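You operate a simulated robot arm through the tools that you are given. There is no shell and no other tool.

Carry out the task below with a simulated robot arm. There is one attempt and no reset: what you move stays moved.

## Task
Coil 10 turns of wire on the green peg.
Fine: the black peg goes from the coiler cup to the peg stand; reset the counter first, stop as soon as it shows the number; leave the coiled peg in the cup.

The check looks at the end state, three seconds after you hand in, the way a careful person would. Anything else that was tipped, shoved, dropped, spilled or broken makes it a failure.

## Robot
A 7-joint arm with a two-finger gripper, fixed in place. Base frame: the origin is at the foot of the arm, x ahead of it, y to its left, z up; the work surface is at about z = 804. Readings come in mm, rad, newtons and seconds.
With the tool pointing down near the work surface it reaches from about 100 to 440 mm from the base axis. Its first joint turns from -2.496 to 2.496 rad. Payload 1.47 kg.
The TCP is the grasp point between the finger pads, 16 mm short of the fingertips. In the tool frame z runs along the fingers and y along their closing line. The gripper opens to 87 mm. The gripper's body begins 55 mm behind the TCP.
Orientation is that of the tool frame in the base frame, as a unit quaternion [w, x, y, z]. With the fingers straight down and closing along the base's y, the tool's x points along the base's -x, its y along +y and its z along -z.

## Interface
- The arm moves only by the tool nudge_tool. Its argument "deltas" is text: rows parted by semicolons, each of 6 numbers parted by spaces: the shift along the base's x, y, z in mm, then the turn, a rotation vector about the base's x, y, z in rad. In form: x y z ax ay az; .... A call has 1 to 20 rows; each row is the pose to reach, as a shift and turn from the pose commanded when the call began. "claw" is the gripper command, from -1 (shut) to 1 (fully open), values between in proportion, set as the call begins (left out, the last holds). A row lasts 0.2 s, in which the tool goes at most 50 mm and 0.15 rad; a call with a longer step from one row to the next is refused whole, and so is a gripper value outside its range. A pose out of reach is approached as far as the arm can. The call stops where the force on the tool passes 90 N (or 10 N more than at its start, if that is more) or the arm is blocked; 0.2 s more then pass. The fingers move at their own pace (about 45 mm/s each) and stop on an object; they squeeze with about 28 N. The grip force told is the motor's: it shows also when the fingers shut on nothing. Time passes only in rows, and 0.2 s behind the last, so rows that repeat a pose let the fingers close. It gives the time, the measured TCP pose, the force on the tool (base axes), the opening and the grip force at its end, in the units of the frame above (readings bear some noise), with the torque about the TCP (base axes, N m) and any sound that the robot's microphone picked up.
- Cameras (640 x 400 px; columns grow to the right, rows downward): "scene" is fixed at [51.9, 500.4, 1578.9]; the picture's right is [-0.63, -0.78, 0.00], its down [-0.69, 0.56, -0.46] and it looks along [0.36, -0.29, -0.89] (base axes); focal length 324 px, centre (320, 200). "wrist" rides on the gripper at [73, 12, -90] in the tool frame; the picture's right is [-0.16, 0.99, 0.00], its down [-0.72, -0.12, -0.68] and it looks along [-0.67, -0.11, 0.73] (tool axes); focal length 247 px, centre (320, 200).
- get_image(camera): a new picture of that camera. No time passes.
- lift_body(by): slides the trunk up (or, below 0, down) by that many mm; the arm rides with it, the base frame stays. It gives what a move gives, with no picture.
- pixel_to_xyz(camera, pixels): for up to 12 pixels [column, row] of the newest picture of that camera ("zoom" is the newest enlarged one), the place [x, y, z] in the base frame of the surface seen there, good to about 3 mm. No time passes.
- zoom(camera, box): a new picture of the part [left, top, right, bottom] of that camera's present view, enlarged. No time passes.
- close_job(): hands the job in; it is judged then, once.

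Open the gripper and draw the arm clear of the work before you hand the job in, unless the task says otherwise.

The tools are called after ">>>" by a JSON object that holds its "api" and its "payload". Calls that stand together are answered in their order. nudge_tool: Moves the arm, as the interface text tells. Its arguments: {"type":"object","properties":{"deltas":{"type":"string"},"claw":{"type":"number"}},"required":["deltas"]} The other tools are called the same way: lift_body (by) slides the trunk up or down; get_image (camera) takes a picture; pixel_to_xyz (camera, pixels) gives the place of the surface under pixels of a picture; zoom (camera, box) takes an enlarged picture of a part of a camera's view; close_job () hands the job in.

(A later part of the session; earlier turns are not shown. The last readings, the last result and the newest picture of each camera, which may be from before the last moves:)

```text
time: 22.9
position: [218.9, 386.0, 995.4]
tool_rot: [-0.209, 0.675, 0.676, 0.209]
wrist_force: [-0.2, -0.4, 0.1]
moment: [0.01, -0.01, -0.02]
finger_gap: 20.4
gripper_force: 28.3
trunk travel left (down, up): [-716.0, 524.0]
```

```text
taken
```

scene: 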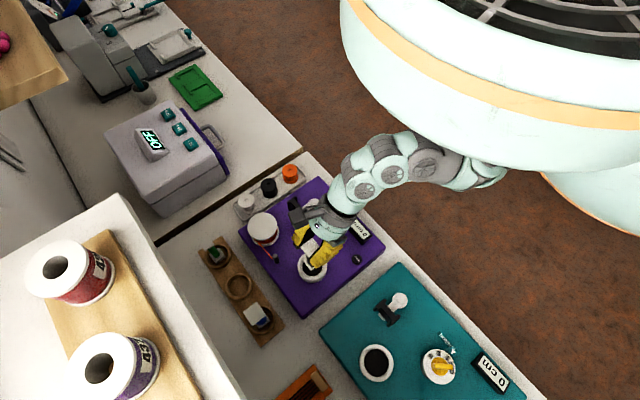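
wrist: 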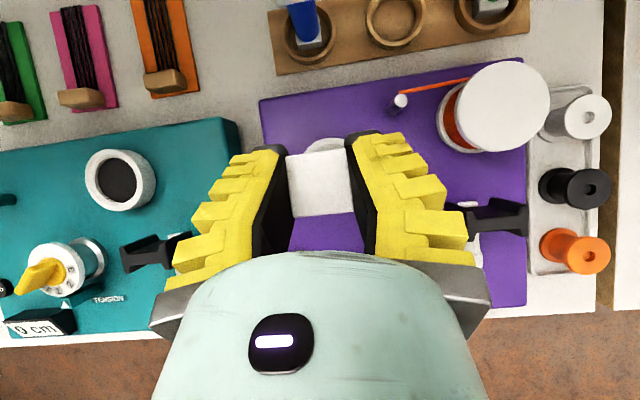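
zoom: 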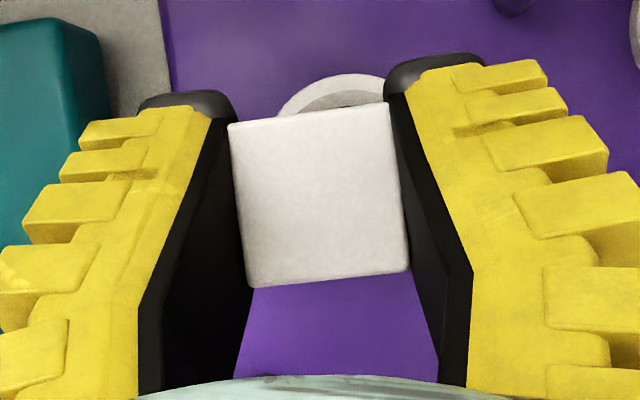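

The peg is upright (top flat at z≈1000), bottom near 903. I carry it to above the empty well at about (304,541).

>>> {"api": "nudge_tool", "payload": {"deltas": "15 28 0 0 0 0; 30 56 0 0 0 0; 45 84 0 0 0 0; 60 112 0 0 0 0; 73 136 0 0 0 0; 85 155 0 0 0 0; 85 155 0 0 0 0"}}

>>> {"api": "get_image", "payload": {"camera": "scene"}}

>>> {"api": "get_image", "payload": {"camera": "wrist"}}

```text
time: 24.5
position: [303.7, 539.4, 995.5]
tool_rot: [-0.209, 0.675, 0.676, 0.208]
wrist_force: [-0.7, 1.3, -0.8]
moment: [0.0, 0.02, 0.01]
finger_gap: 20.2
gripper_force: 27.9
trunk travel left (down, up): [-716.0, 524.0]
```

```text
taken
```

scene: 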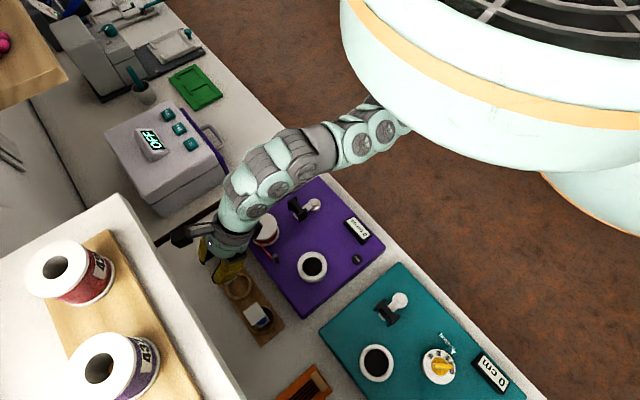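

```text
taken
```

wrist: 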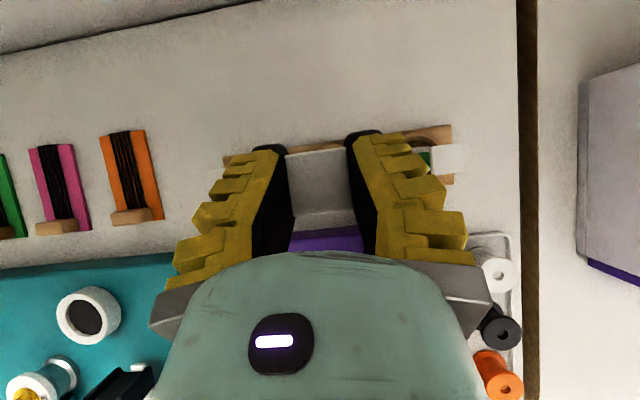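

The peg is above the middle well. I zoom to check alignment, and measure the empty cup's floor and rim at (312,265).

>>> {"api": "zoom", "payload": {"camera": "scene", "box": [270, 220, 350, 300]}}

>>> {"api": "pixel_to_xyz", "payload": {"camera": "zoom", "pixels": [[320, 175], [320, 205], [290, 190], [350, 190], [320, 150], [248, 190], [390, 190], [320, 140], [320, 255], [320, 235]]}}

>>> {"api": "zoom", "payload": {"camera": "scene", "box": [190, 220, 300, 350]}}

```text
5.00 times, centred on (310, 260) of scene
```

zoom: 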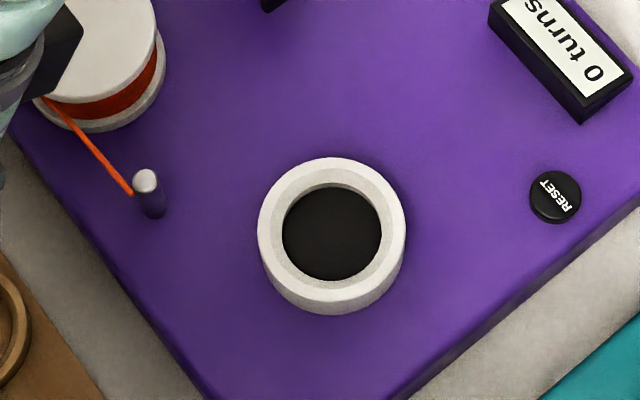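

```text
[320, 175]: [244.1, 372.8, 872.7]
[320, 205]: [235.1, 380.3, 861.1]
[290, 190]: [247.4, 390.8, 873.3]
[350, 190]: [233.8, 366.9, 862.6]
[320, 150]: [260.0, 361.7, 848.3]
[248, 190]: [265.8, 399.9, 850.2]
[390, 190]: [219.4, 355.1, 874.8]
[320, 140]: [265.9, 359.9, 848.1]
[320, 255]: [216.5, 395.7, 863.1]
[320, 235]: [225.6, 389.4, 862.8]
```

```text
3.08 times, centred on (245, 285) of scene
```

zoom: 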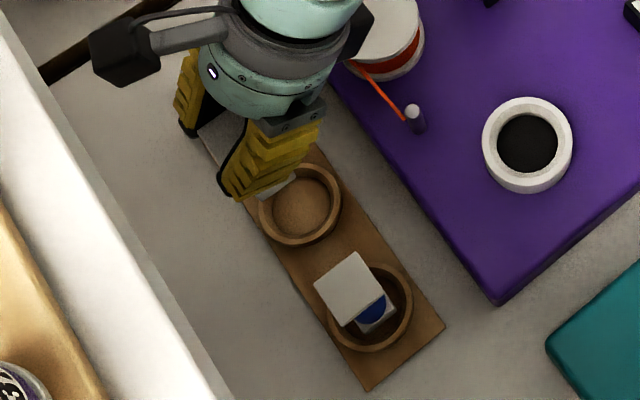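

Cup floor is z≈862.5 and inner radius ≈21. I measure the well's rim points more exactly in this enlarged picture (ring centred near (299,204)).

>>> {"api": "pixel_to_xyz", "payload": {"camera": "zoom", "pixels": [[262, 205], [338, 200], [300, 243], [270, 232], [328, 232], [330, 177], [320, 168], [300, 215], [278, 210], [322, 205], [300, 235], [328, 190]]}}

```text
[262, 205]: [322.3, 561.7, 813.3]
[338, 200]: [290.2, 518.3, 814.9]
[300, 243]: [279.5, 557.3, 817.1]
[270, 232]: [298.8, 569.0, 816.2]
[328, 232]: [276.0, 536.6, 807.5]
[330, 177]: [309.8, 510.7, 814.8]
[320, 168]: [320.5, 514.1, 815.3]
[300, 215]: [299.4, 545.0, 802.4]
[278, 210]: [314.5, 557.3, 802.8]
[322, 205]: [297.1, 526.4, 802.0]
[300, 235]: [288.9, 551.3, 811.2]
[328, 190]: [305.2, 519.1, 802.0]
```

The ring centre fits (304,540). I check the held peg's top position from the wrist picture.

>>> {"api": "zoom", "payload": {"camera": "wrist", "box": [240, 110, 400, 260]}}

>>> {"api": "pixel_to_xyz", "payload": {"camera": "zoom", "pixels": [[238, 130], [380, 112], [252, 265], [398, 250], [320, 195], [320, 140], [320, 255]]}}

```text
2.67 times, centred on (320, 185) of wrist
```

zoom: 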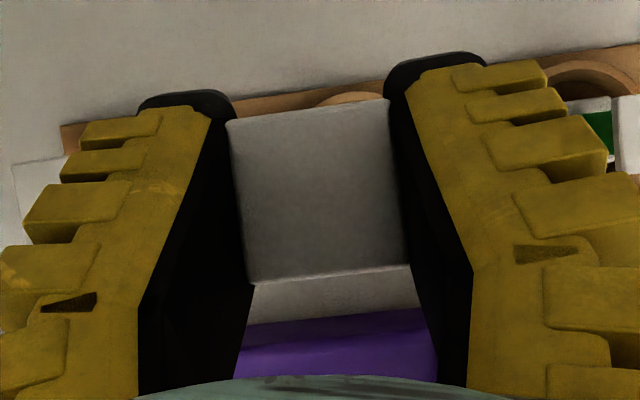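

```text
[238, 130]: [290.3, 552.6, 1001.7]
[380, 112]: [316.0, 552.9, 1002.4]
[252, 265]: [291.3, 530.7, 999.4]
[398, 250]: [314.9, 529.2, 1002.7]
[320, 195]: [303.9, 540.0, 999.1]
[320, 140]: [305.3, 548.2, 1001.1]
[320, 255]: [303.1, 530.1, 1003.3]
```

Centred well. I lower the trunk 60 mm (peg bottom to ≈841, still above the ring), then finish with the arm.

>>> {"api": "lift_body", "payload": {"by": -60}}

>>> {"api": "nudge_tool", "payload": {"deltas": "0 0 -10 0 0 0; 0 0 -20 0 0 0; 0 0 -28 0 0 0; 0 0 -33 0 0 0; 0 0 -33 0 0 0"}}

>>> {"api": "zoom", "payload": {"camera": "scene", "box": [190, 220, 300, 350]}}

>>> {"api": "get_image", "payload": {"camera": "wrist"}}

```text
time: 25.5
position: [305.2, 540.0, 936.0]
tool_rot: [-0.21, 0.675, 0.676, 0.209]
wrist_force: [0.2, 0.0, -0.9]
moment: [0.01, 0.0, -0.03]
finger_gap: 20.4
gripper_force: 28.4
trunk travel left (down, up): [-656.0, 584.0]
```

```text
time: 26.7
position: [303.2, 539.9, 902.7]
tool_rot: [-0.209, 0.675, 0.675, 0.21]
wrist_force: [-0.2, -0.3, 0.2]
moment: [0.01, -0.03, 0.01]
finger_gap: 20.4
gripper_force: 28.6
trunk travel left (down, up): [-656.0, 584.0]
```

```text
3.08 times, centred on (245, 285) of scene
```

zoom: 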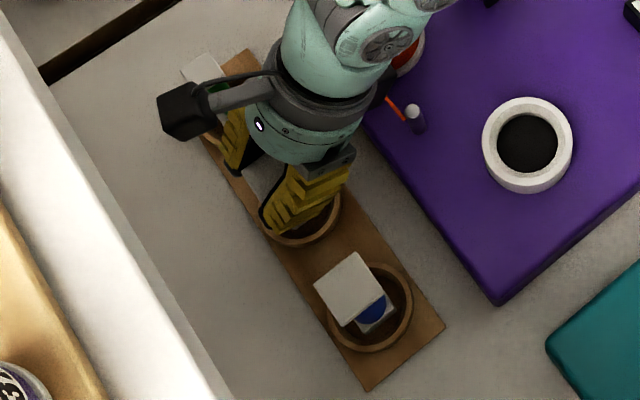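

```text
taken
```

wrist: 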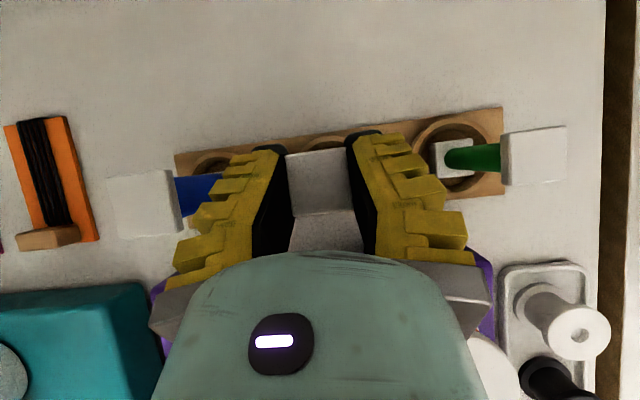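

At z=902.7 with no contact yet. I go down in 2 mm rows until the peg touches the well floor.

>>> {"api": "nudge_tool", "payload": {"deltas": "0 0 -2 0 0 0; 0 0 -4 0 0 0; 0 0 -5 0 0 0"}}

```text
time: 27.5
position: [302.5, 538.1, 896.3]
tool_rot: [-0.21, 0.675, 0.676, 0.209]
wrist_force: [0.4, 1.2, 0.8]
moment: [-0.02, -0.01, 0.02]
finger_gap: 20.4
gripper_force: 28.3
trunk travel left (down, up): [-656.0, 584.0]
```

No contact force yet; a few more millimetres in 1 mm rows.

>>> {"api": "nudge_tool", "payload": {"deltas": "0 0 -1 0 0 0; 0 0 -2 0 0 0"}}

```text
time: 28.1
position: [303.7, 540.3, 897.1]
tool_rot: [-0.21, 0.675, 0.676, 0.21]
wrist_force: [-0.5, -1.0, 3.6]
moment: [-0.11, 0.1, 0.04]
finger_gap: 20.9
gripper_force: 27.8
trunk travel left (down, up): [-656.0, 584.0]
```

Contact (3.6 N up, gap grew slightly), so the peg stands on the floor. I open the gripper halfway.

>>> {"api": "nudge_tool", "payload": {"deltas": "0 0 0 0 0 0; 0 0 0 0 0 0; 0 0 0 0 0 0; 0 0 0 0 0 0", "claw": 0.4}}

>>> {"api": "get_image", "payload": {"camera": "wrist"}}

>>> {"api": "zoom", "payload": {"camera": "scene", "box": [190, 220, 300, 350]}}

```text
time: 29.1
position: [304.6, 538.4, 896.0]
tool_rot: [-0.21, 0.675, 0.676, 0.209]
wrist_force: [-0.2, 0.0, 0.2]
moment: [0.0, 0.01, 0.04]
finger_gap: 65.4
gripper_force: 3.1
trunk travel left (down, up): [-656.0, 584.0]
```

```text
taken
```

wrist: 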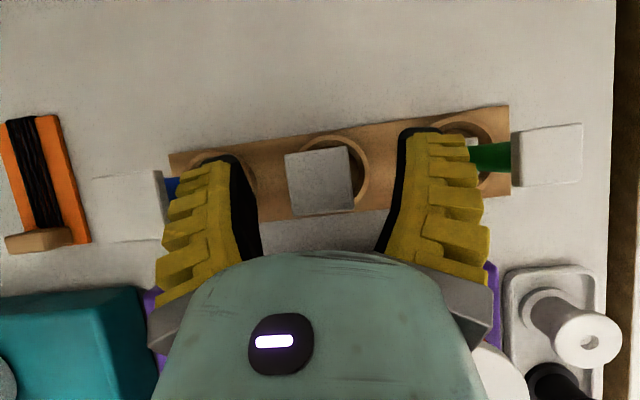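

```text
3.08 times, centred on (245, 285) of scene
```

zoom: 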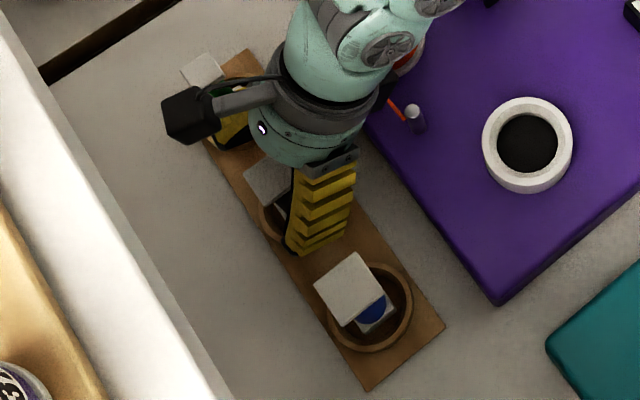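

The black peg stands in the middle well. I back out in −y with the fingers straddling it, then rise a bit.

>>> {"api": "nudge_tool", "payload": {"deltas": "0 -20 0 0 0 0; 0 -45 0 0 0 0; 0 -65 15 0 0 0; 0 -75 40 0 0 0; 0 -75 40 0 0 0"}}

>>> {"api": "zoom", "payload": {"camera": "scene", "box": [190, 220, 300, 350]}}

>>> {"api": "get_image", "payload": {"camera": "wrist"}}

```text
time: 30.3
position: [302.3, 463.1, 935.7]
tool_rot: [-0.209, 0.674, 0.677, 0.209]
wrist_force: [0.5, -0.7, -0.2]
moment: [-0.02, -0.02, -0.01]
finger_gap: 65.7
gripper_force: 2.9
trunk travel left (down, up): [-656.0, 584.0]
```

```text
3.08 times, centred on (245, 285) of scene
```

zoom: 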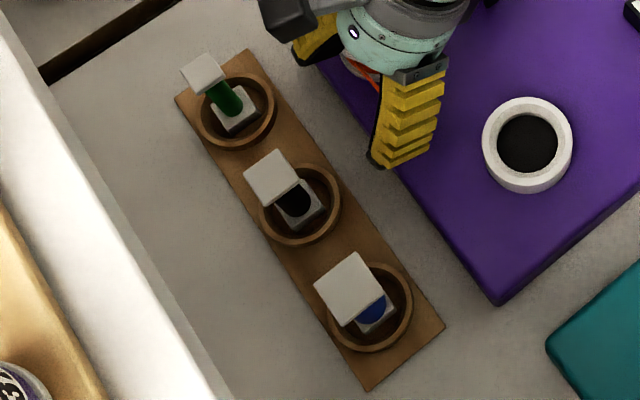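

```text
taken
```

wrist: 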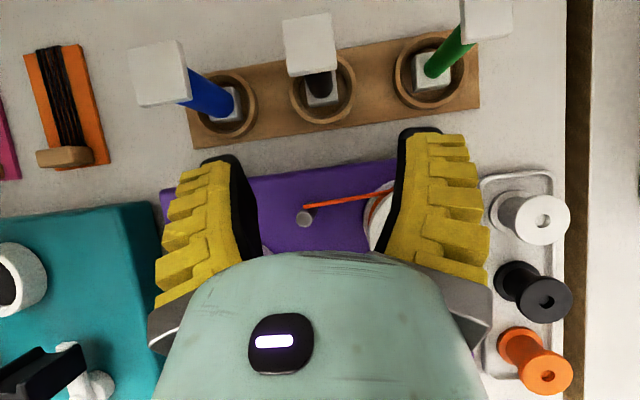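

Black peg is upright in its well. Now I measure the green peg in both views (scene zoom flange near (203,73)).

>>> {"api": "zoom", "payload": {"camera": "scene", "box": [190, 230, 250, 280]}}

```text
8.00 times, centred on (220, 255) of scene
```

zoom: 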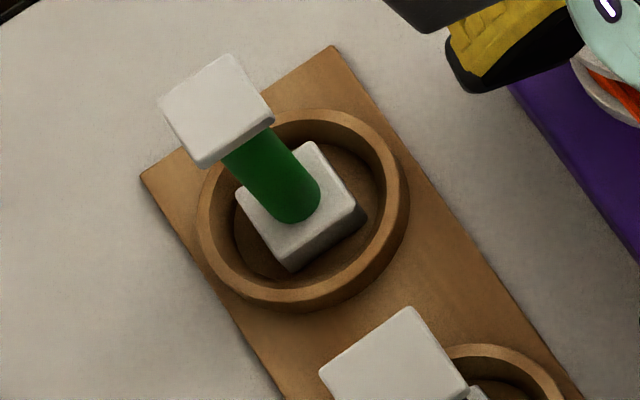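

I query the flange corners and barrel of the green peg.

>>> {"api": "pixel_to_xyz", "payload": {"camera": "zoom", "pixels": [[164, 99], [226, 61], [267, 112], [203, 158], [215, 110], [250, 145], [285, 200], [295, 255], [240, 200], [312, 150], [355, 205], [240, 142]]}}

>>> {"api": "pixel_to_xyz", "payload": {"camera": "wrist", "pixels": [[465, 5], [506, 3], [510, 33], [466, 40], [488, 20], [448, 55], [432, 72], [285, 25], [330, 18], [290, 75], [335, 68], [310, 45]]}}

```text
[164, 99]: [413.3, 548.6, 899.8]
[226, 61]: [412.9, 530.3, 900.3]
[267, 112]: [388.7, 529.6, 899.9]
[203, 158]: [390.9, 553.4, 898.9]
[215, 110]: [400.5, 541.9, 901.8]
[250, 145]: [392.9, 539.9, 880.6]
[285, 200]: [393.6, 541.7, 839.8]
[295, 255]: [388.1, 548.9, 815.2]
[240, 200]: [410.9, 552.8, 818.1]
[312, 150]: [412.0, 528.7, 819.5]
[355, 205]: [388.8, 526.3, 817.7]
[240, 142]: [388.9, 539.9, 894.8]
```

```text
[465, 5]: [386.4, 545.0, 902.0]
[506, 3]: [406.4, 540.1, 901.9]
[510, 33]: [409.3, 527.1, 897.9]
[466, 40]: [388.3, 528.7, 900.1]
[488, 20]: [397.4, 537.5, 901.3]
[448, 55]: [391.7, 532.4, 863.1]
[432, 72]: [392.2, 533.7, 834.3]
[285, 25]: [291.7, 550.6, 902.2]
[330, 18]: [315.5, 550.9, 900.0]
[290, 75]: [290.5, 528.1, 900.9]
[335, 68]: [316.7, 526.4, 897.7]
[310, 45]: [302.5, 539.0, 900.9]
```

Green flange spans x≈389–413, y≈529–553, top 900. It needs more reach, so I raise the tool and increase tilt to about 0.85 rad before lowering the trunk.

>>> {"api": "nudge_tool", "payload": {"deltas": "0 5 25 0 0 0; 0 10 50 0.12 0 0; 0 10 75 0.25 0 0; 0 10 75 0.25 0 0"}}

```text
time: 31.3
position: [303.9, 473.3, 1010.5]
tool_rot: [-0.291, 0.644, 0.645, 0.291]
wrist_force: [-0.2, 0.7, 0.2]
moment: [0.02, 0.01, 0.0]
finger_gap: 65.3
gripper_force: 3.0
trunk travel left (down, up): [-656.0, 584.0]
```

Reached (304,473,1010) at tilt ≈0.85. Now I lower the trunk 80 mm, bringing the TCP to about 930.

>>> {"api": "lift_body", "payload": {"by": -80}}

>>> {"api": "get_image", "payload": {"camera": "scene"}}

>>> {"api": "get_image", "payload": {"camera": "wrist"}}

```text
time: 32.5
position: [303.8, 474.3, 930.5]
tool_rot: [-0.292, 0.644, 0.644, 0.292]
wrist_force: [0.1, 0.1, -0.1]
moment: [0.01, 0.04, 0.01]
finger_gap: 65.3
gripper_force: 3.1
trunk travel left (down, up): [-576.0, 664.0]
```

```text
taken
```

scene: 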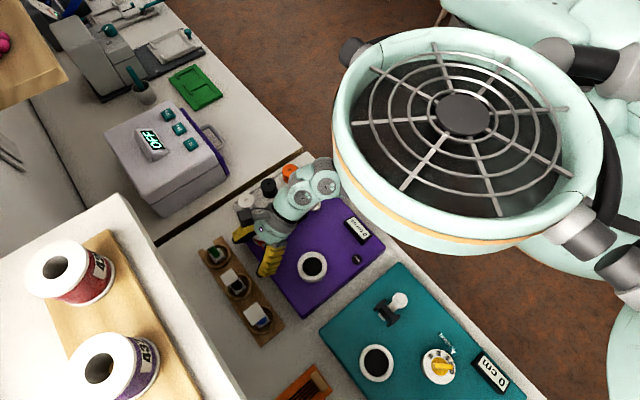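

```text
taken
```

wrist: 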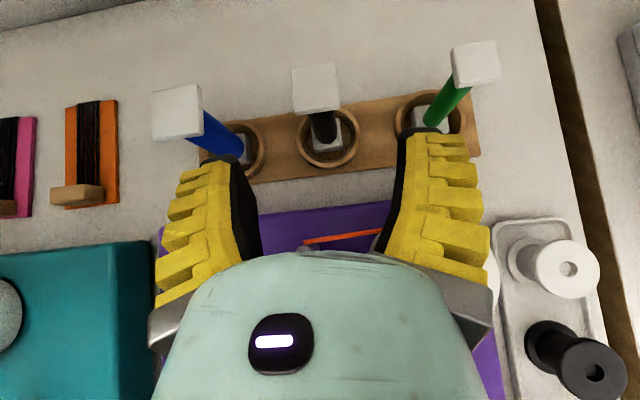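

All clear. I shift in +x to x≈401 at this height, staying short of the pegs.

>>> {"api": "nudge_tool", "payload": {"deltas": "33 0 0 0 0 0; 66 0 0 0 0 0; 97 0 0 0 0 0; 97 0 -18 0 0 0; 97 0 -36 0 0 0; 97 0 -36 0 0 0"}}

>>> {"api": "get_image", "payload": {"camera": "wrist"}}

>>> {"api": "zoom", "payload": {"camera": "scene", "box": [190, 160, 340, 290]}}

```text
time: 33.9
position: [402.6, 477.2, 899.9]
tool_rot: [-0.293, 0.644, 0.642, 0.295]
wrist_force: [1.9, 1.3, 18.8]
moment: [-0.45, 0.78, -0.04]
finger_gap: 67.6
gripper_force: 3.8
trunk travel left (down, up): [-576.0, 664.0]
```

```text
taken
```

wrist: 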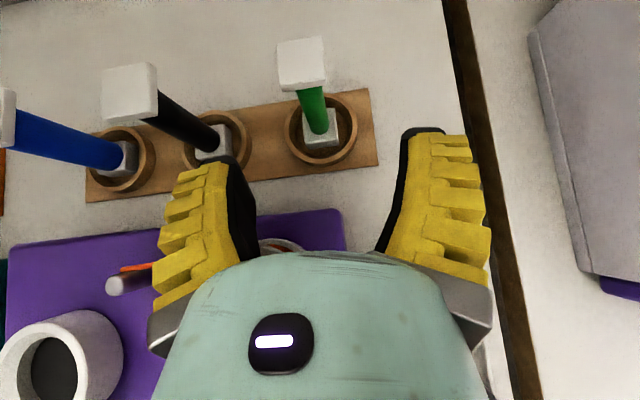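

```text
3.08 times, centred on (265, 225) of scene
```

zoom: 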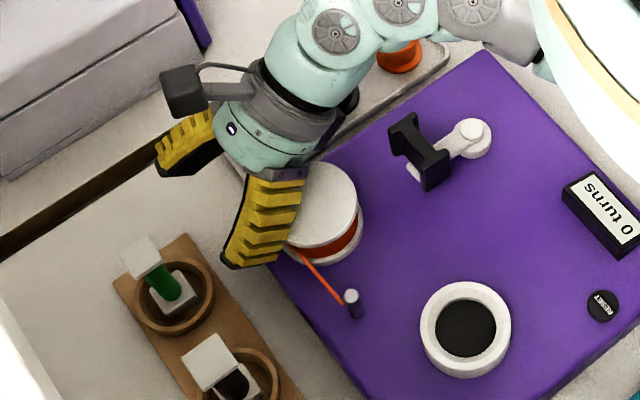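

The force shows 18.8 N: the finger's back is resting on the wire spool. I go straight up at once, then forward in y.

>>> {"api": "nudge_tool", "payload": {"deltas": "0 0 10 0 0 0; 0 0 25 0 0 0; 0 0 30 0 0 0; 0 0 30 0 0 0"}}

>>> {"api": "zoom", "payload": {"camera": "scene", "box": [190, 160, 340, 290]}}

```text
time: 34.9
position: [400.2, 472.5, 925.8]
tool_rot: [-0.291, 0.644, 0.645, 0.291]
wrist_force: [0.7, -1.4, 0.2]
moment: [-0.02, -0.02, 0.02]
finger_gap: 65.4
gripper_force: 3.2
trunk travel left (down, up): [-576.0, 664.0]
```

```text
3.08 times, centred on (265, 225) of scene
```

zoom: 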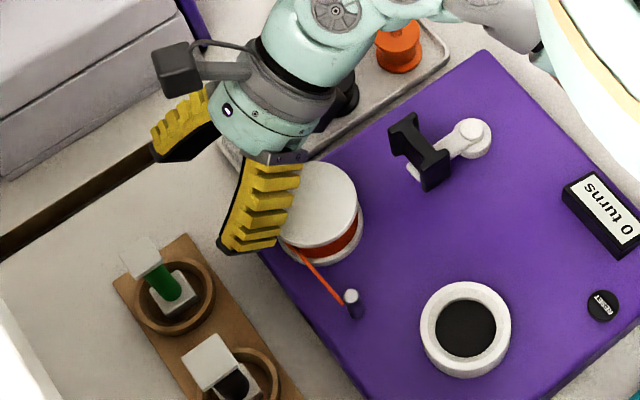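

Force is gone. I verify the spool hasn't moved (earlier top centre ≈(362,419,895)).

>>> {"api": "pixel_to_xyz", "payload": {"camera": "zoom", "pixels": [[325, 205], [340, 175], [355, 200], [310, 240], [335, 238], [330, 200]]}}

>>> {"api": "get_image", "payload": {"camera": "wrist"}}

```text
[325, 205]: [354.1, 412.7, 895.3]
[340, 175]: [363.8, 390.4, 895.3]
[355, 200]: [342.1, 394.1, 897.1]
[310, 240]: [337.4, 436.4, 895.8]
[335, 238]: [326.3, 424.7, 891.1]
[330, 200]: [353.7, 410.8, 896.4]
```

```text
taken
```

wrist: 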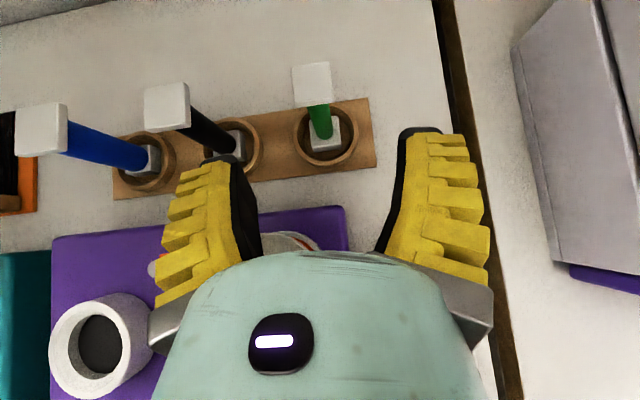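

The spool is still where it was. I advance to (401,541) at this height, then descend over the green flange.

>>> {"api": "nudge_tool", "payload": {"deltas": "0 25 0 0 0 0; 0 50 0 0 0 0; 0 68 0 0 0 0; 0 68 0 0 0 0"}}

>>> {"api": "get_image", "payload": {"camera": "wrist"}}

>>> {"api": "zoom", "payload": {"camera": "scene", "box": [180, 180, 330, 300]}}

```text
time: 35.9
position: [400.5, 543.0, 924.6]
tool_rot: [-0.291, 0.645, 0.644, 0.291]
wrist_force: [-0.2, -0.4, 0.0]
moment: [-0.01, -0.04, 0.05]
finger_gap: 65.4
gripper_force: 2.9
trunk travel left (down, up): [-576.0, 664.0]
```

```text
taken
```

wrist: 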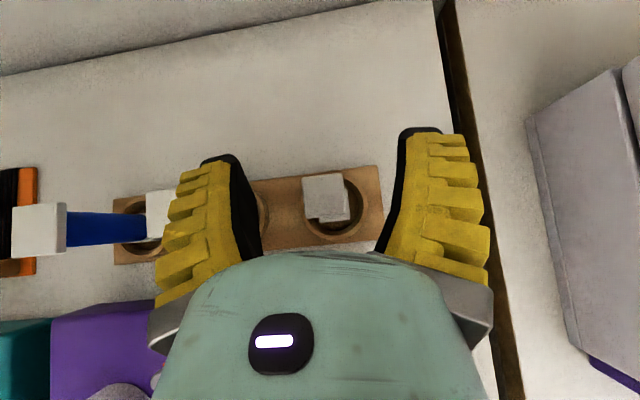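

```text
3.33 times, centred on (255, 240) of scene
```

zoom: 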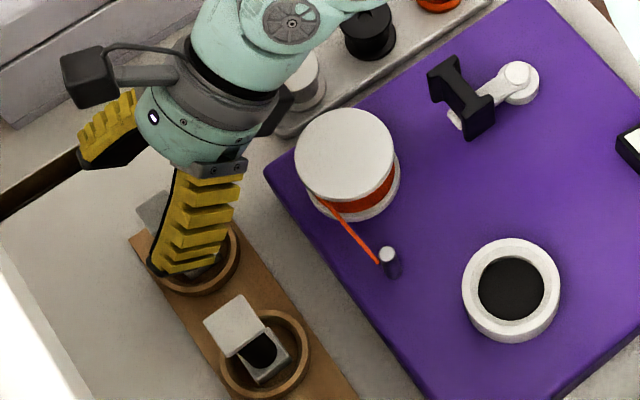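

Reach is sufficient. The flange (325,200) lies between the fingers; I descend 31 mm.

>>> {"api": "nudge_tool", "payload": {"deltas": "0 -1 -10 0 0 0; 0 -1 -20 0 0 0; 0 -1 -31 0 0 0; 0 -1 -31 0 0 0"}}

>>> {"api": "get_image", "payload": {"camera": "wrist"}}

```text
time: 36.9
position: [400.5, 541.4, 895.0]
tool_rot: [-0.291, 0.644, 0.644, 0.292]
wrist_force: [-0.9, 0.5, 0.9]
moment: [0.0, -0.02, -0.01]
finger_gap: 65.4
gripper_force: 3.1
trunk travel left (down, up): [-576.0, 664.0]
```

```text
taken
```

wrist: 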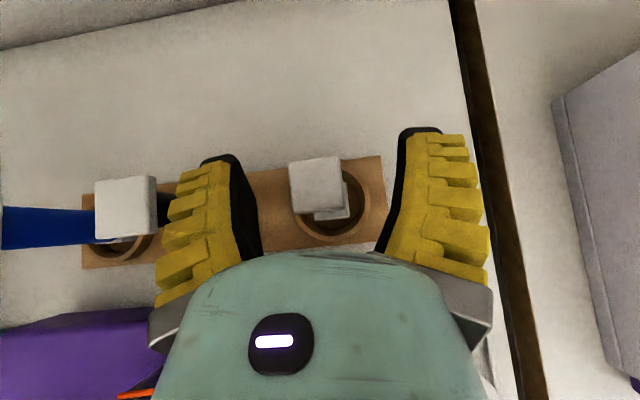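

In place at z=895. I close on the green flange.

>>> {"api": "nudge_tool", "payload": {"deltas": "0 0 0 0 0 0; 0 0 0 0 0 0; 0 0 0 0 0 0; 0 0 0 0 0 0; 0 0 0 0 0 0", "claw": -1}}

>>> {"api": "get_image", "payload": {"camera": "wrist"}}

```text
time: 38.0
position: [401.5, 542.0, 895.1]
tool_rot: [-0.291, 0.644, 0.644, 0.292]
wrist_force: [-0.7, -1.3, 5.8]
moment: [-0.18, 0.0, 0.01]
finger_gap: 14.8
gripper_force: 28.1
trunk travel left (down, up): [-576.0, 664.0]
```

```text
taken
```

wrist: 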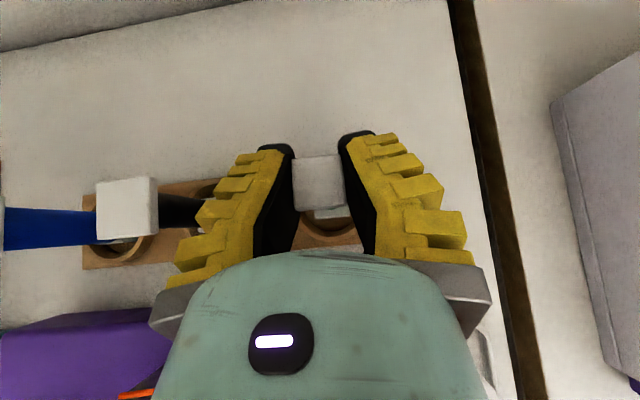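

Gripped (gap 14.8 at the pads' lower part). I lift by raising the trunk 100 mm.

>>> {"api": "lift_body", "payload": {"by": 100}}

>>> {"api": "get_image", "payload": {"camera": "wrist"}}

>>> {"api": "get_image", "payload": {"camera": "scene"}}

```text
time: 39.4
position: [401.2, 540.6, 993.4]
tool_rot: [-0.292, 0.644, 0.645, 0.291]
wrist_force: [-0.7, 0.0, -1.3]
moment: [0.01, 0.0, -0.01]
finger_gap: 13.2
gripper_force: 27.8
trunk travel left (down, up): [-676.0, 564.0]
```

```text
taken
```

wrist: 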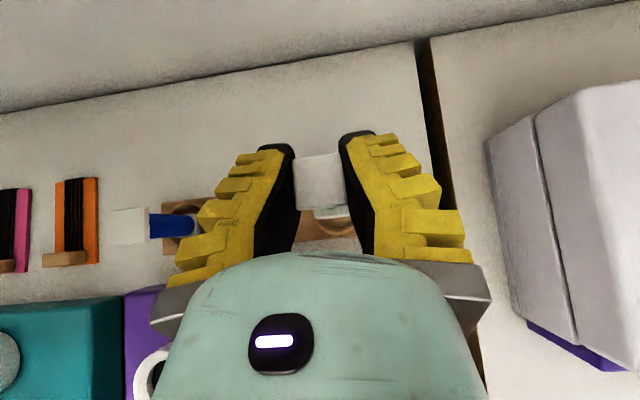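

```text
taken
```

scene: 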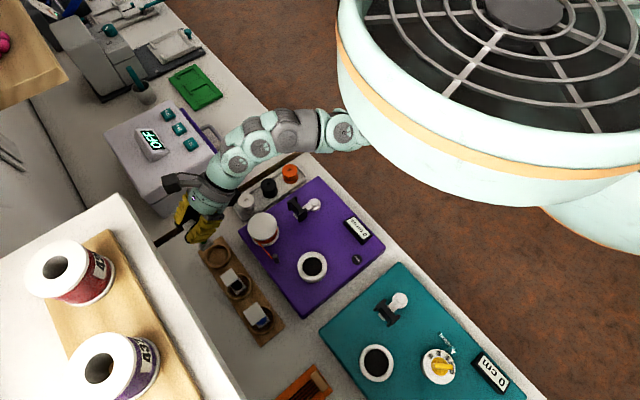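

The green peg is up and its well empty. I check the peg's pose in the grip.

>>> {"api": "zoom", "payload": {"camera": "wrist", "box": [240, 110, 400, 260]}}

>>> {"api": "pixel_to_xyz", "payload": {"camera": "zoom", "pixels": [[260, 135], [370, 125], [270, 245], [385, 240], [320, 190], [320, 140], [320, 235]]}}

>>> {"api": "zoom", "payload": {"camera": "scene", "box": [160, 170, 260, 280]}}

```text
2.67 times, centred on (320, 185) of wrist
```

zoom: 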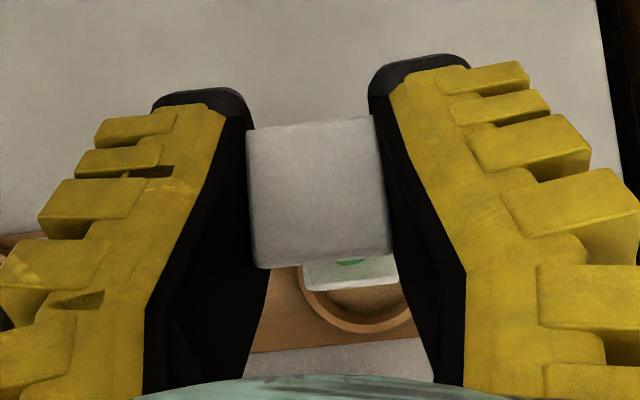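

```text
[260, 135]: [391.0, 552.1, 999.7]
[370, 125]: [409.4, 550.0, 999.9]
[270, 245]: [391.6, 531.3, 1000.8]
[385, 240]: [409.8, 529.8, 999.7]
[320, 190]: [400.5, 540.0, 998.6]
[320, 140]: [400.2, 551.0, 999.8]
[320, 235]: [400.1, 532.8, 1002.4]
```

```text
3.64 times, centred on (210, 225) of scene
```

zoom: 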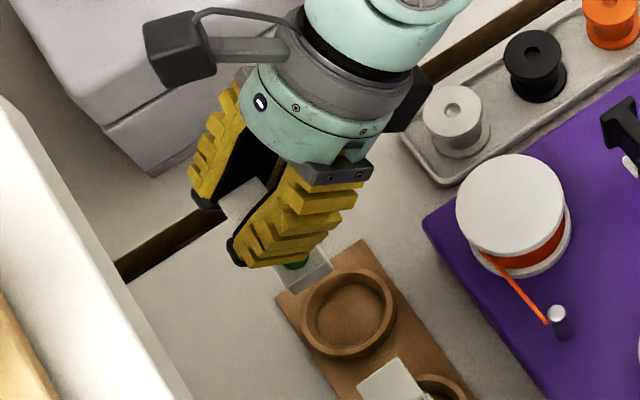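

Peg upright, centre (400.3,541), top = TCP+5. I refine the cup centre with a fresh zoom before transferring.

>>> {"api": "zoom", "payload": {"camera": "scene", "box": [270, 220, 350, 300]}}

>>> {"api": "pixel_to_xyz", "payload": {"camera": "zoom", "pixels": [[271, 225], [393, 225], [332, 172], [332, 290], [290, 190], [375, 190], [290, 268], [375, 268], [332, 232], [300, 232], [365, 232], [332, 265]]}}

```text
5.00 times, centred on (310, 260) of scene
```

zoom: 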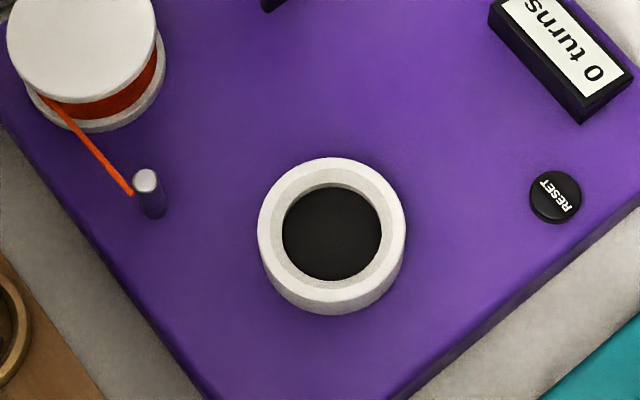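

```text
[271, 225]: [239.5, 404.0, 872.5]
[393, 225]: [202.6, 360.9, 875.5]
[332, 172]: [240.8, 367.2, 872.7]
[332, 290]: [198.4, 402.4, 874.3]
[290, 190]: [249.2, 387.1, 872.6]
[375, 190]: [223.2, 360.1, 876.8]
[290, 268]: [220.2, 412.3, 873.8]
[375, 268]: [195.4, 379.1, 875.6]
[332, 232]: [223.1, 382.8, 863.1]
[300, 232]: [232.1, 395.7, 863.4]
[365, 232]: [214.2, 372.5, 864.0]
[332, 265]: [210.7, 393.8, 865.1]
```

Cup centre ≈(221,384.3), floor ≈863. I raise the trunk 15 mm and carry the green peg across.

>>> {"api": "lift_body", "payload": {"by": 15}}

>>> {"api": "nudge_tool", "payload": {"deltas": "-25 -22 0 0 0 0; -50 -44 0 0 0 0; -75 -66 0 0 0 0; -100 -88 0 0 0 0; -125 -109 0 0 0 0; -150 -131 0 0 0 0; -170 -148 0 0 0 0; -179.5 -156.5 0 0 0 0; -179.5 -156.5 0 0 0 0"}}

>>> {"api": "get_image", "payload": {"camera": "scene"}}

>>> {"api": "get_image", "payload": {"camera": "wrist"}}

```text
time: 40.0
position: [401.5, 540.9, 1009.0]
tool_rot: [-0.292, 0.643, 0.645, 0.291]
wrist_force: [-0.9, 0.0, -0.1]
moment: [-0.02, 0.0, 0.0]
finger_gap: 13.5
gripper_force: 28.4
trunk travel left (down, up): [-691.0, 549.0]
```

```text
time: 42.0
position: [220.5, 387.0, 1006.9]
tool_rot: [-0.292, 0.644, 0.644, 0.292]
wrist_force: [0.6, -0.8, -0.8]
moment: [-0.03, 0.0, 0.04]
finger_gap: 13.1
gripper_force: 28.1
out of reach, approached as far as the arm can: row 8, 9
trunk travel left (down, up): [-691.0, 549.0]
```

```text
taken
```

scene: 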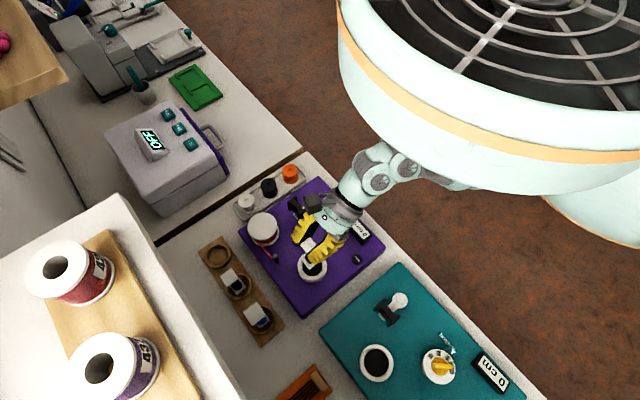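

```text
taken
```

wrist: 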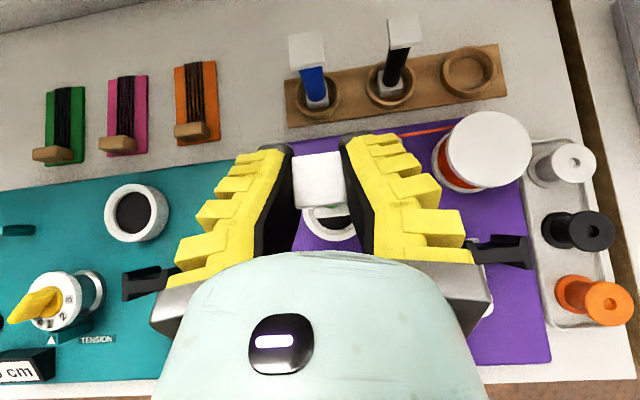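

Close to target; descending will free the limit. I lower 22 mm and correct y by −2, then check alignment.

>>> {"api": "nudge_tool", "payload": {"deltas": "0.5 -1 -10 0 0 0; 0.5 -2.3 -22 0 0 0; 0.5 -2.3 -22 0 0 0"}}

>>> {"api": "zoom", "payload": {"camera": "wrist", "box": [240, 110, 400, 260]}}

>>> {"api": "pixel_to_xyz", "payload": {"camera": "zoom", "pixels": [[260, 135], [370, 125], [270, 245], [385, 240], [320, 190], [320, 140], [320, 235]]}}

>>> {"api": "zoom", "payload": {"camera": "scene", "box": [270, 220, 350, 300]}}

```text
time: 42.8
position: [222.2, 385.8, 986.4]
tool_rot: [-0.292, 0.643, 0.645, 0.291]
wrist_force: [0.2, 0.2, -0.4]
moment: [0.02, 0.01, -0.02]
finger_gap: 13.2
gripper_force: 28.2
trunk travel left (down, up): [-691.0, 549.0]
```

```text
2.67 times, centred on (320, 185) of wrist
```

zoom: 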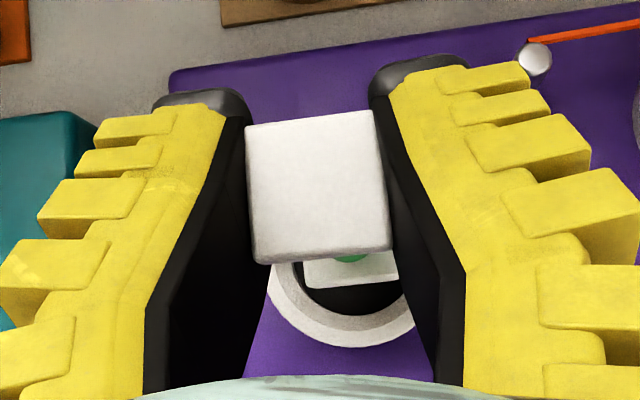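

```text
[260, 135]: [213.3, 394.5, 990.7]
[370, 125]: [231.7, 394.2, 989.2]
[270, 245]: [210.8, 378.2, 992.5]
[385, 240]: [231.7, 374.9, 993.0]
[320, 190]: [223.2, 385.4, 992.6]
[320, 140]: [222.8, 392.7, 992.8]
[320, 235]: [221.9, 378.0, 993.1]
```

```text
5.00 times, centred on (310, 260) of scene
```

zoom: 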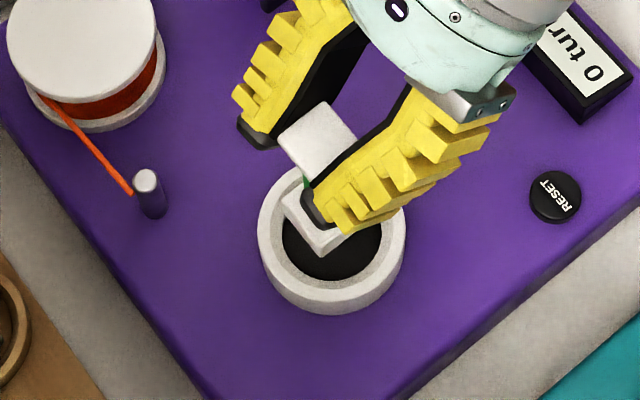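

Peg centre reads ≈(222,385.5), cup (221,384.3). I shift −1,−1 and descend stepwise to just above the floor.

>>> {"api": "nudge_tool", "payload": {"deltas": "-1 -1 -8 0 0 0; -1 -1 -16 0 0 0; -1 -1 -22 0 0 0; -1 -1 -26 0 0 0; -1 -1 -26 0 0 0"}}

>>> {"api": "zoom", "payload": {"camera": "scene", "box": [270, 220, 350, 300]}}

>>> {"api": "zoom", "payload": {"camera": "wrist", "box": [240, 110, 400, 260]}}

```text
time: 44.0
position: [220.5, 382.7, 959.5]
tool_rot: [-0.292, 0.644, 0.645, 0.291]
wrist_force: [0.3, -0.7, -0.4]
moment: [0.04, 0.02, -0.01]
finger_gap: 13.5
gripper_force: 28.6
trunk travel left (down, up): [-691.0, 549.0]
```

```text
5.00 times, centred on (310, 260) of scene
```

zoom: 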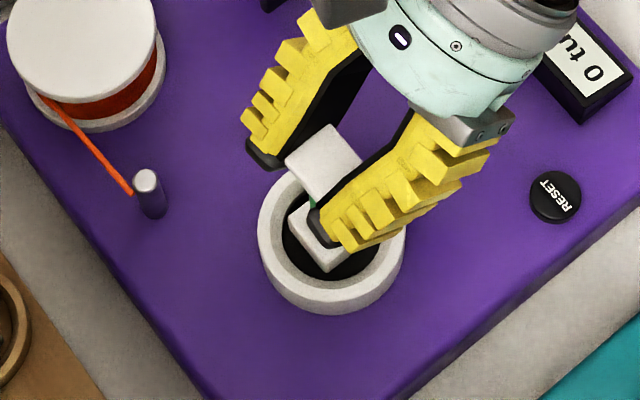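

```text
2.67 times, centred on (320, 185) of wrist
```

zoom: 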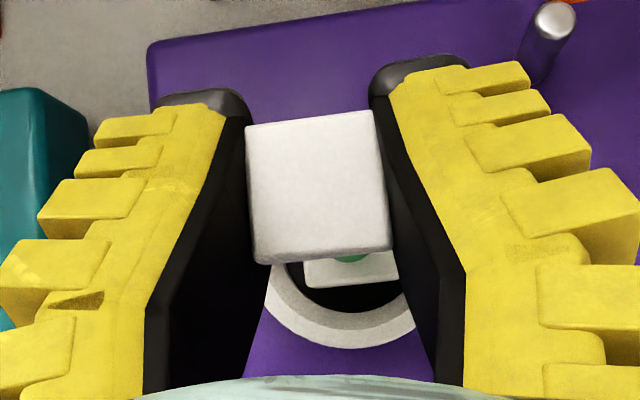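

The peg is inside the cup outline and no contact yet. I lower by single millimetres until it touches the floor.

>>> {"api": "nudge_tool", "payload": {"deltas": "0 0 -1 0 0 0; 0 0 -2 0 0 0; 0 0 -3 0 0 0"}}

```text
time: 44.8
position: [221.1, 383.4, 957.1]
tool_rot: [-0.291, 0.644, 0.645, 0.291]
wrist_force: [0.4, -0.9, 0.0]
moment: [0.0, 0.01, 0.01]
finger_gap: 13.5
gripper_force: 28.2
trunk travel left (down, up): [-691.0, 549.0]
```

Still free; two or three more millimetres.

>>> {"api": "nudge_tool", "payload": {"deltas": "0 0 -1 0 0 0; 0 0 -2 0 0 0"}}

>>> {"api": "nudge_tool", "payload": {"deltas": "0 0 -1 0 0 0"}}

```text
time: 45.4
position: [219.6, 382.9, 953.9]
tool_rot: [-0.291, 0.645, 0.644, 0.292]
wrist_force: [-0.4, -1.8, 2.5]
moment: [-0.11, 0.03, 0.03]
finger_gap: 13.7
gripper_force: 27.5
trunk travel left (down, up): [-691.0, 549.0]
```

```text
time: 45.8
position: [220.7, 384.8, 953.9]
tool_rot: [-0.293, 0.643, 0.645, 0.29]
wrist_force: [-2.0, -1.2, 8.0]
moment: [-0.17, 0.04, -0.01]
finger_gap: 15.2
gripper_force: 28.3
trunk travel left (down, up): [-691.0, 549.0]
```

Contact (8 N up). The peg stands on the cup floor; I open to release.

>>> {"api": "nudge_tool", "payload": {"deltas": "0 0 0 0 0 0; 0 0 0 0 0 0; 0 0 0 0 0 0; 0 0 0 0 0 0; 0 0 0 0 0 0", "claw": 0.4}}

>>> {"api": "get_image", "payload": {"camera": "wrist"}}

>>> {"api": "zoom", "payload": {"camera": "scene", "box": [270, 200, 370, 300]}}

```text
time: 47.0
position: [220.6, 384.1, 954.5]
tool_rot: [-0.292, 0.644, 0.645, 0.291]
wrist_force: [-0.7, -0.2, 0.1]
moment: [0.01, 0.04, -0.01]
finger_gap: 65.4
gripper_force: 2.8
trunk travel left (down, up): [-691.0, 549.0]
```

```text
taken
```

wrist: 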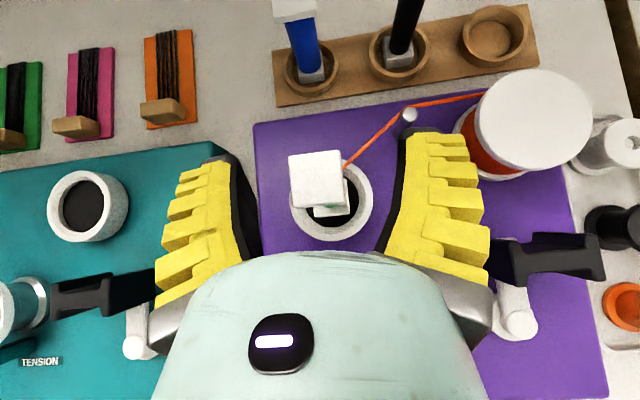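

```text
4.00 times, centred on (320, 250) of scene
```

zoom: 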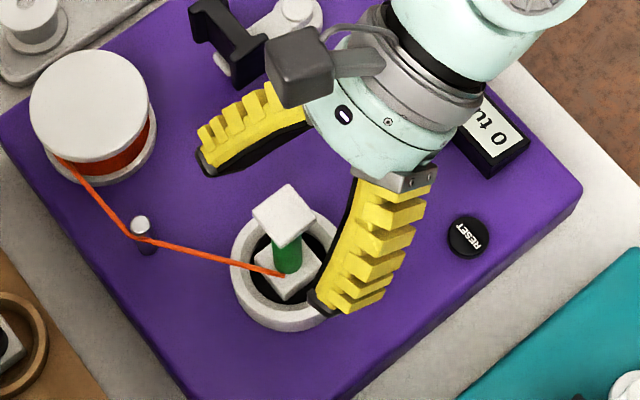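

The wire now joins the green peg and it stands upright. I raise the trunk 80 mm, which takes the straddling fingers straight up off the peg.

>>> {"api": "lift_body", "payload": {"by": 80}}

>>> {"api": "zoom", "payload": {"camera": "scene", "box": [250, 180, 390, 300]}}

```text
time: 48.2
position: [220.8, 383.0, 1033.2]
tool_rot: [-0.292, 0.643, 0.645, 0.292]
wrist_force: [0.1, -0.5, -1.2]
moment: [0.03, 0.03, -0.01]
finger_gap: 65.1
gripper_force: 3.1
trunk travel left (down, up): [-771.0, 469.0]
```

```text
3.33 times, centred on (320, 240) of scene
```

zoom: 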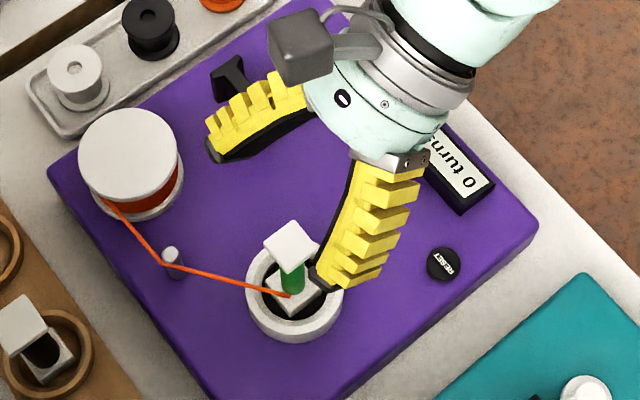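

The green peg stays upright. I move over toward the crank handle, to about (342,335,990).

>>> {"api": "nudge_tool", "payload": {"deltas": "35 0 0 0 0 0; 70 -10 0 0 0 0; 100 -30 -20 0 0 0; 121 -48 -40 0 0 0; 121 -48 -40 0 0 0", "claw": 0.8}}

>>> {"api": "nudge_tool", "payload": {"deltas": "0 0 -5 -0.15 0 0; 0 0 -10 -0.3 0 0; 0 0 -20 -0.45 0 0; 0 0 -25 -0.6 0 0; 0 0 -30 -0.75 0 0; 0 0 -30 -0.85 0 0; 0 0 -30 -0.85 0 0"}}

>>> {"api": "get_image", "payload": {"camera": "scene"}}

>>> {"api": "get_image", "payload": {"camera": "wrist"}}

```text
time: 49.4
position: [342.6, 335.9, 991.4]
tool_rot: [-0.292, 0.643, 0.645, 0.292]
wrist_force: [0.6, 0.1, -0.4]
moment: [0.03, 0.01, 0.01]
finger_gap: 80.1
gripper_force: 1.4
trunk travel left (down, up): [-771.0, 469.0]
```

```text
time: 51.0
position: [343.0, 336.0, 964.0]
tool_rot: [0.001, 0.707, 0.707, -0.001]
wrist_force: [-0.5, 0.0, -0.1]
moment: [-0.02, -0.01, -0.01]
finger_gap: 80.2
gripper_force: 0.7
trunk travel left (down, up): [-771.0, 469.0]
```

```text
taken
```

scene: 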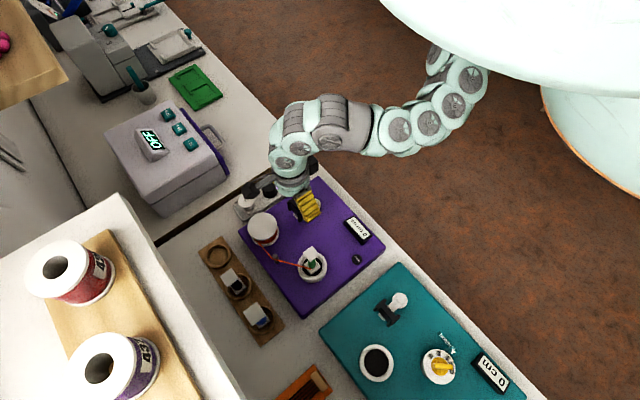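

```text
taken
```

wrist: 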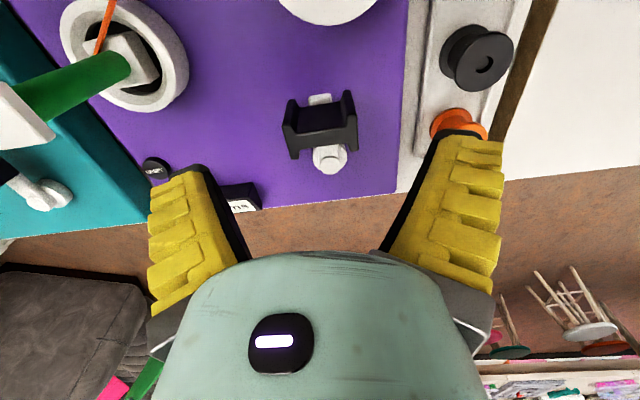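

Vertical over the crank. I measure the handle (I-shape around (320,120)) and the pivot in the wrist view.

>>> {"api": "zoom", "payload": {"camera": "wrist", "box": [250, 70, 390, 190]}}

>>> {"api": "zoom", "payload": {"camera": "scene", "box": [280, 180, 340, 230]}}

```text
3.33 times, centred on (320, 130) of wrist
```

zoom: 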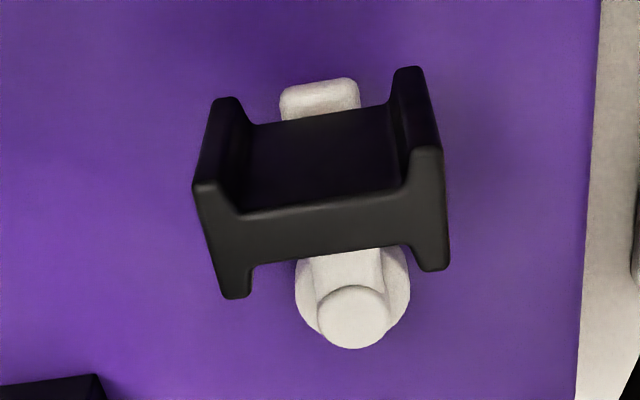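

```text
8.00 times, centred on (310, 205) of scene
```

zoom: 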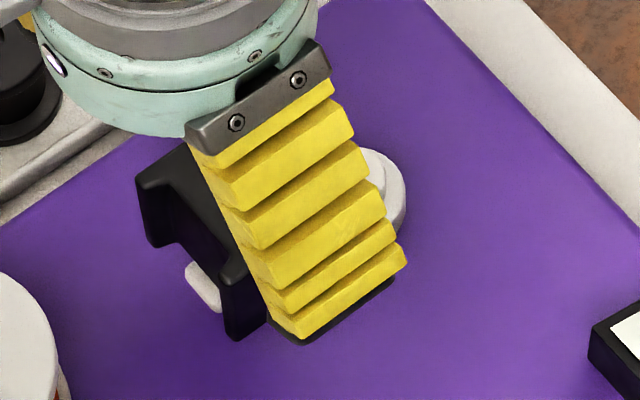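

I query points on the handle's top face and the pivot in the enlarged wrist picture... the newest zoom is the scene one, so I re-zoom the wrist first.

>>> {"api": "zoom", "payload": {"camera": "wrist", "box": [250, 70, 390, 190]}}

>>> {"api": "pixel_to_xyz", "payload": {"camera": "zoom", "pixels": [[203, 195], [235, 290], [435, 160], [438, 262], [325, 235], [325, 215], [325, 258], [355, 315], [318, 95], [320, 150], [260, 265], [400, 250]]}}

```text
3.33 times, centred on (320, 130) of wrist
```

zoom: 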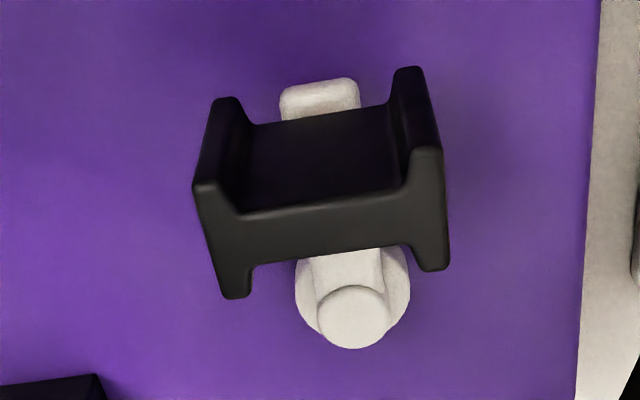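

```text
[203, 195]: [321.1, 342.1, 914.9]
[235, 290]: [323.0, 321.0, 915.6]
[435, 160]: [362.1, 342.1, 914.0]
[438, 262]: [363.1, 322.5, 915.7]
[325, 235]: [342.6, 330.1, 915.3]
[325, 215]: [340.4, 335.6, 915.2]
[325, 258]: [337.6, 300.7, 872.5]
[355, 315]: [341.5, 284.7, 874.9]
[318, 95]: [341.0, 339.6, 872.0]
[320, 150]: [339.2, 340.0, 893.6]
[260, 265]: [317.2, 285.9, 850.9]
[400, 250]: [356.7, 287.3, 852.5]
```

Handle centre (342,331.5), top 915; pivot (341.5,284), so crank radius ≈47.5. I descend to z≈903 with fingers at ±x of the handle and close.

>>> {"api": "nudge_tool", "payload": {"deltas": "-0.5 -2 -20 0 0 0; -0.5 -4 -40 0 0 0; -0.5 -4.5 -61 0 0 0; -0.5 -4.5 -61 0 0 0"}}

>>> {"api": "get_image", "payload": {"camera": "wrist"}}

```text
time: 52.0
position: [341.6, 330.5, 902.3]
tool_rot: [0.0, 0.707, 0.707, 0.0]
wrist_force: [-0.2, 0.1, 0.3]
moment: [0.01, 0.01, 0.0]
finger_gap: 80.4
gripper_force: 1.0
trunk travel left (down, up): [-771.0, 469.0]
```

```text
taken
```

wrist: 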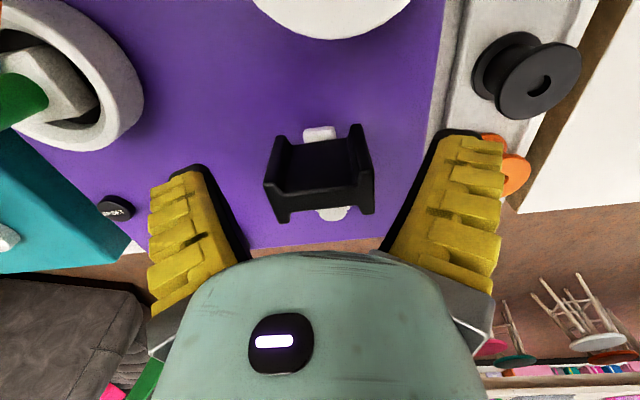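

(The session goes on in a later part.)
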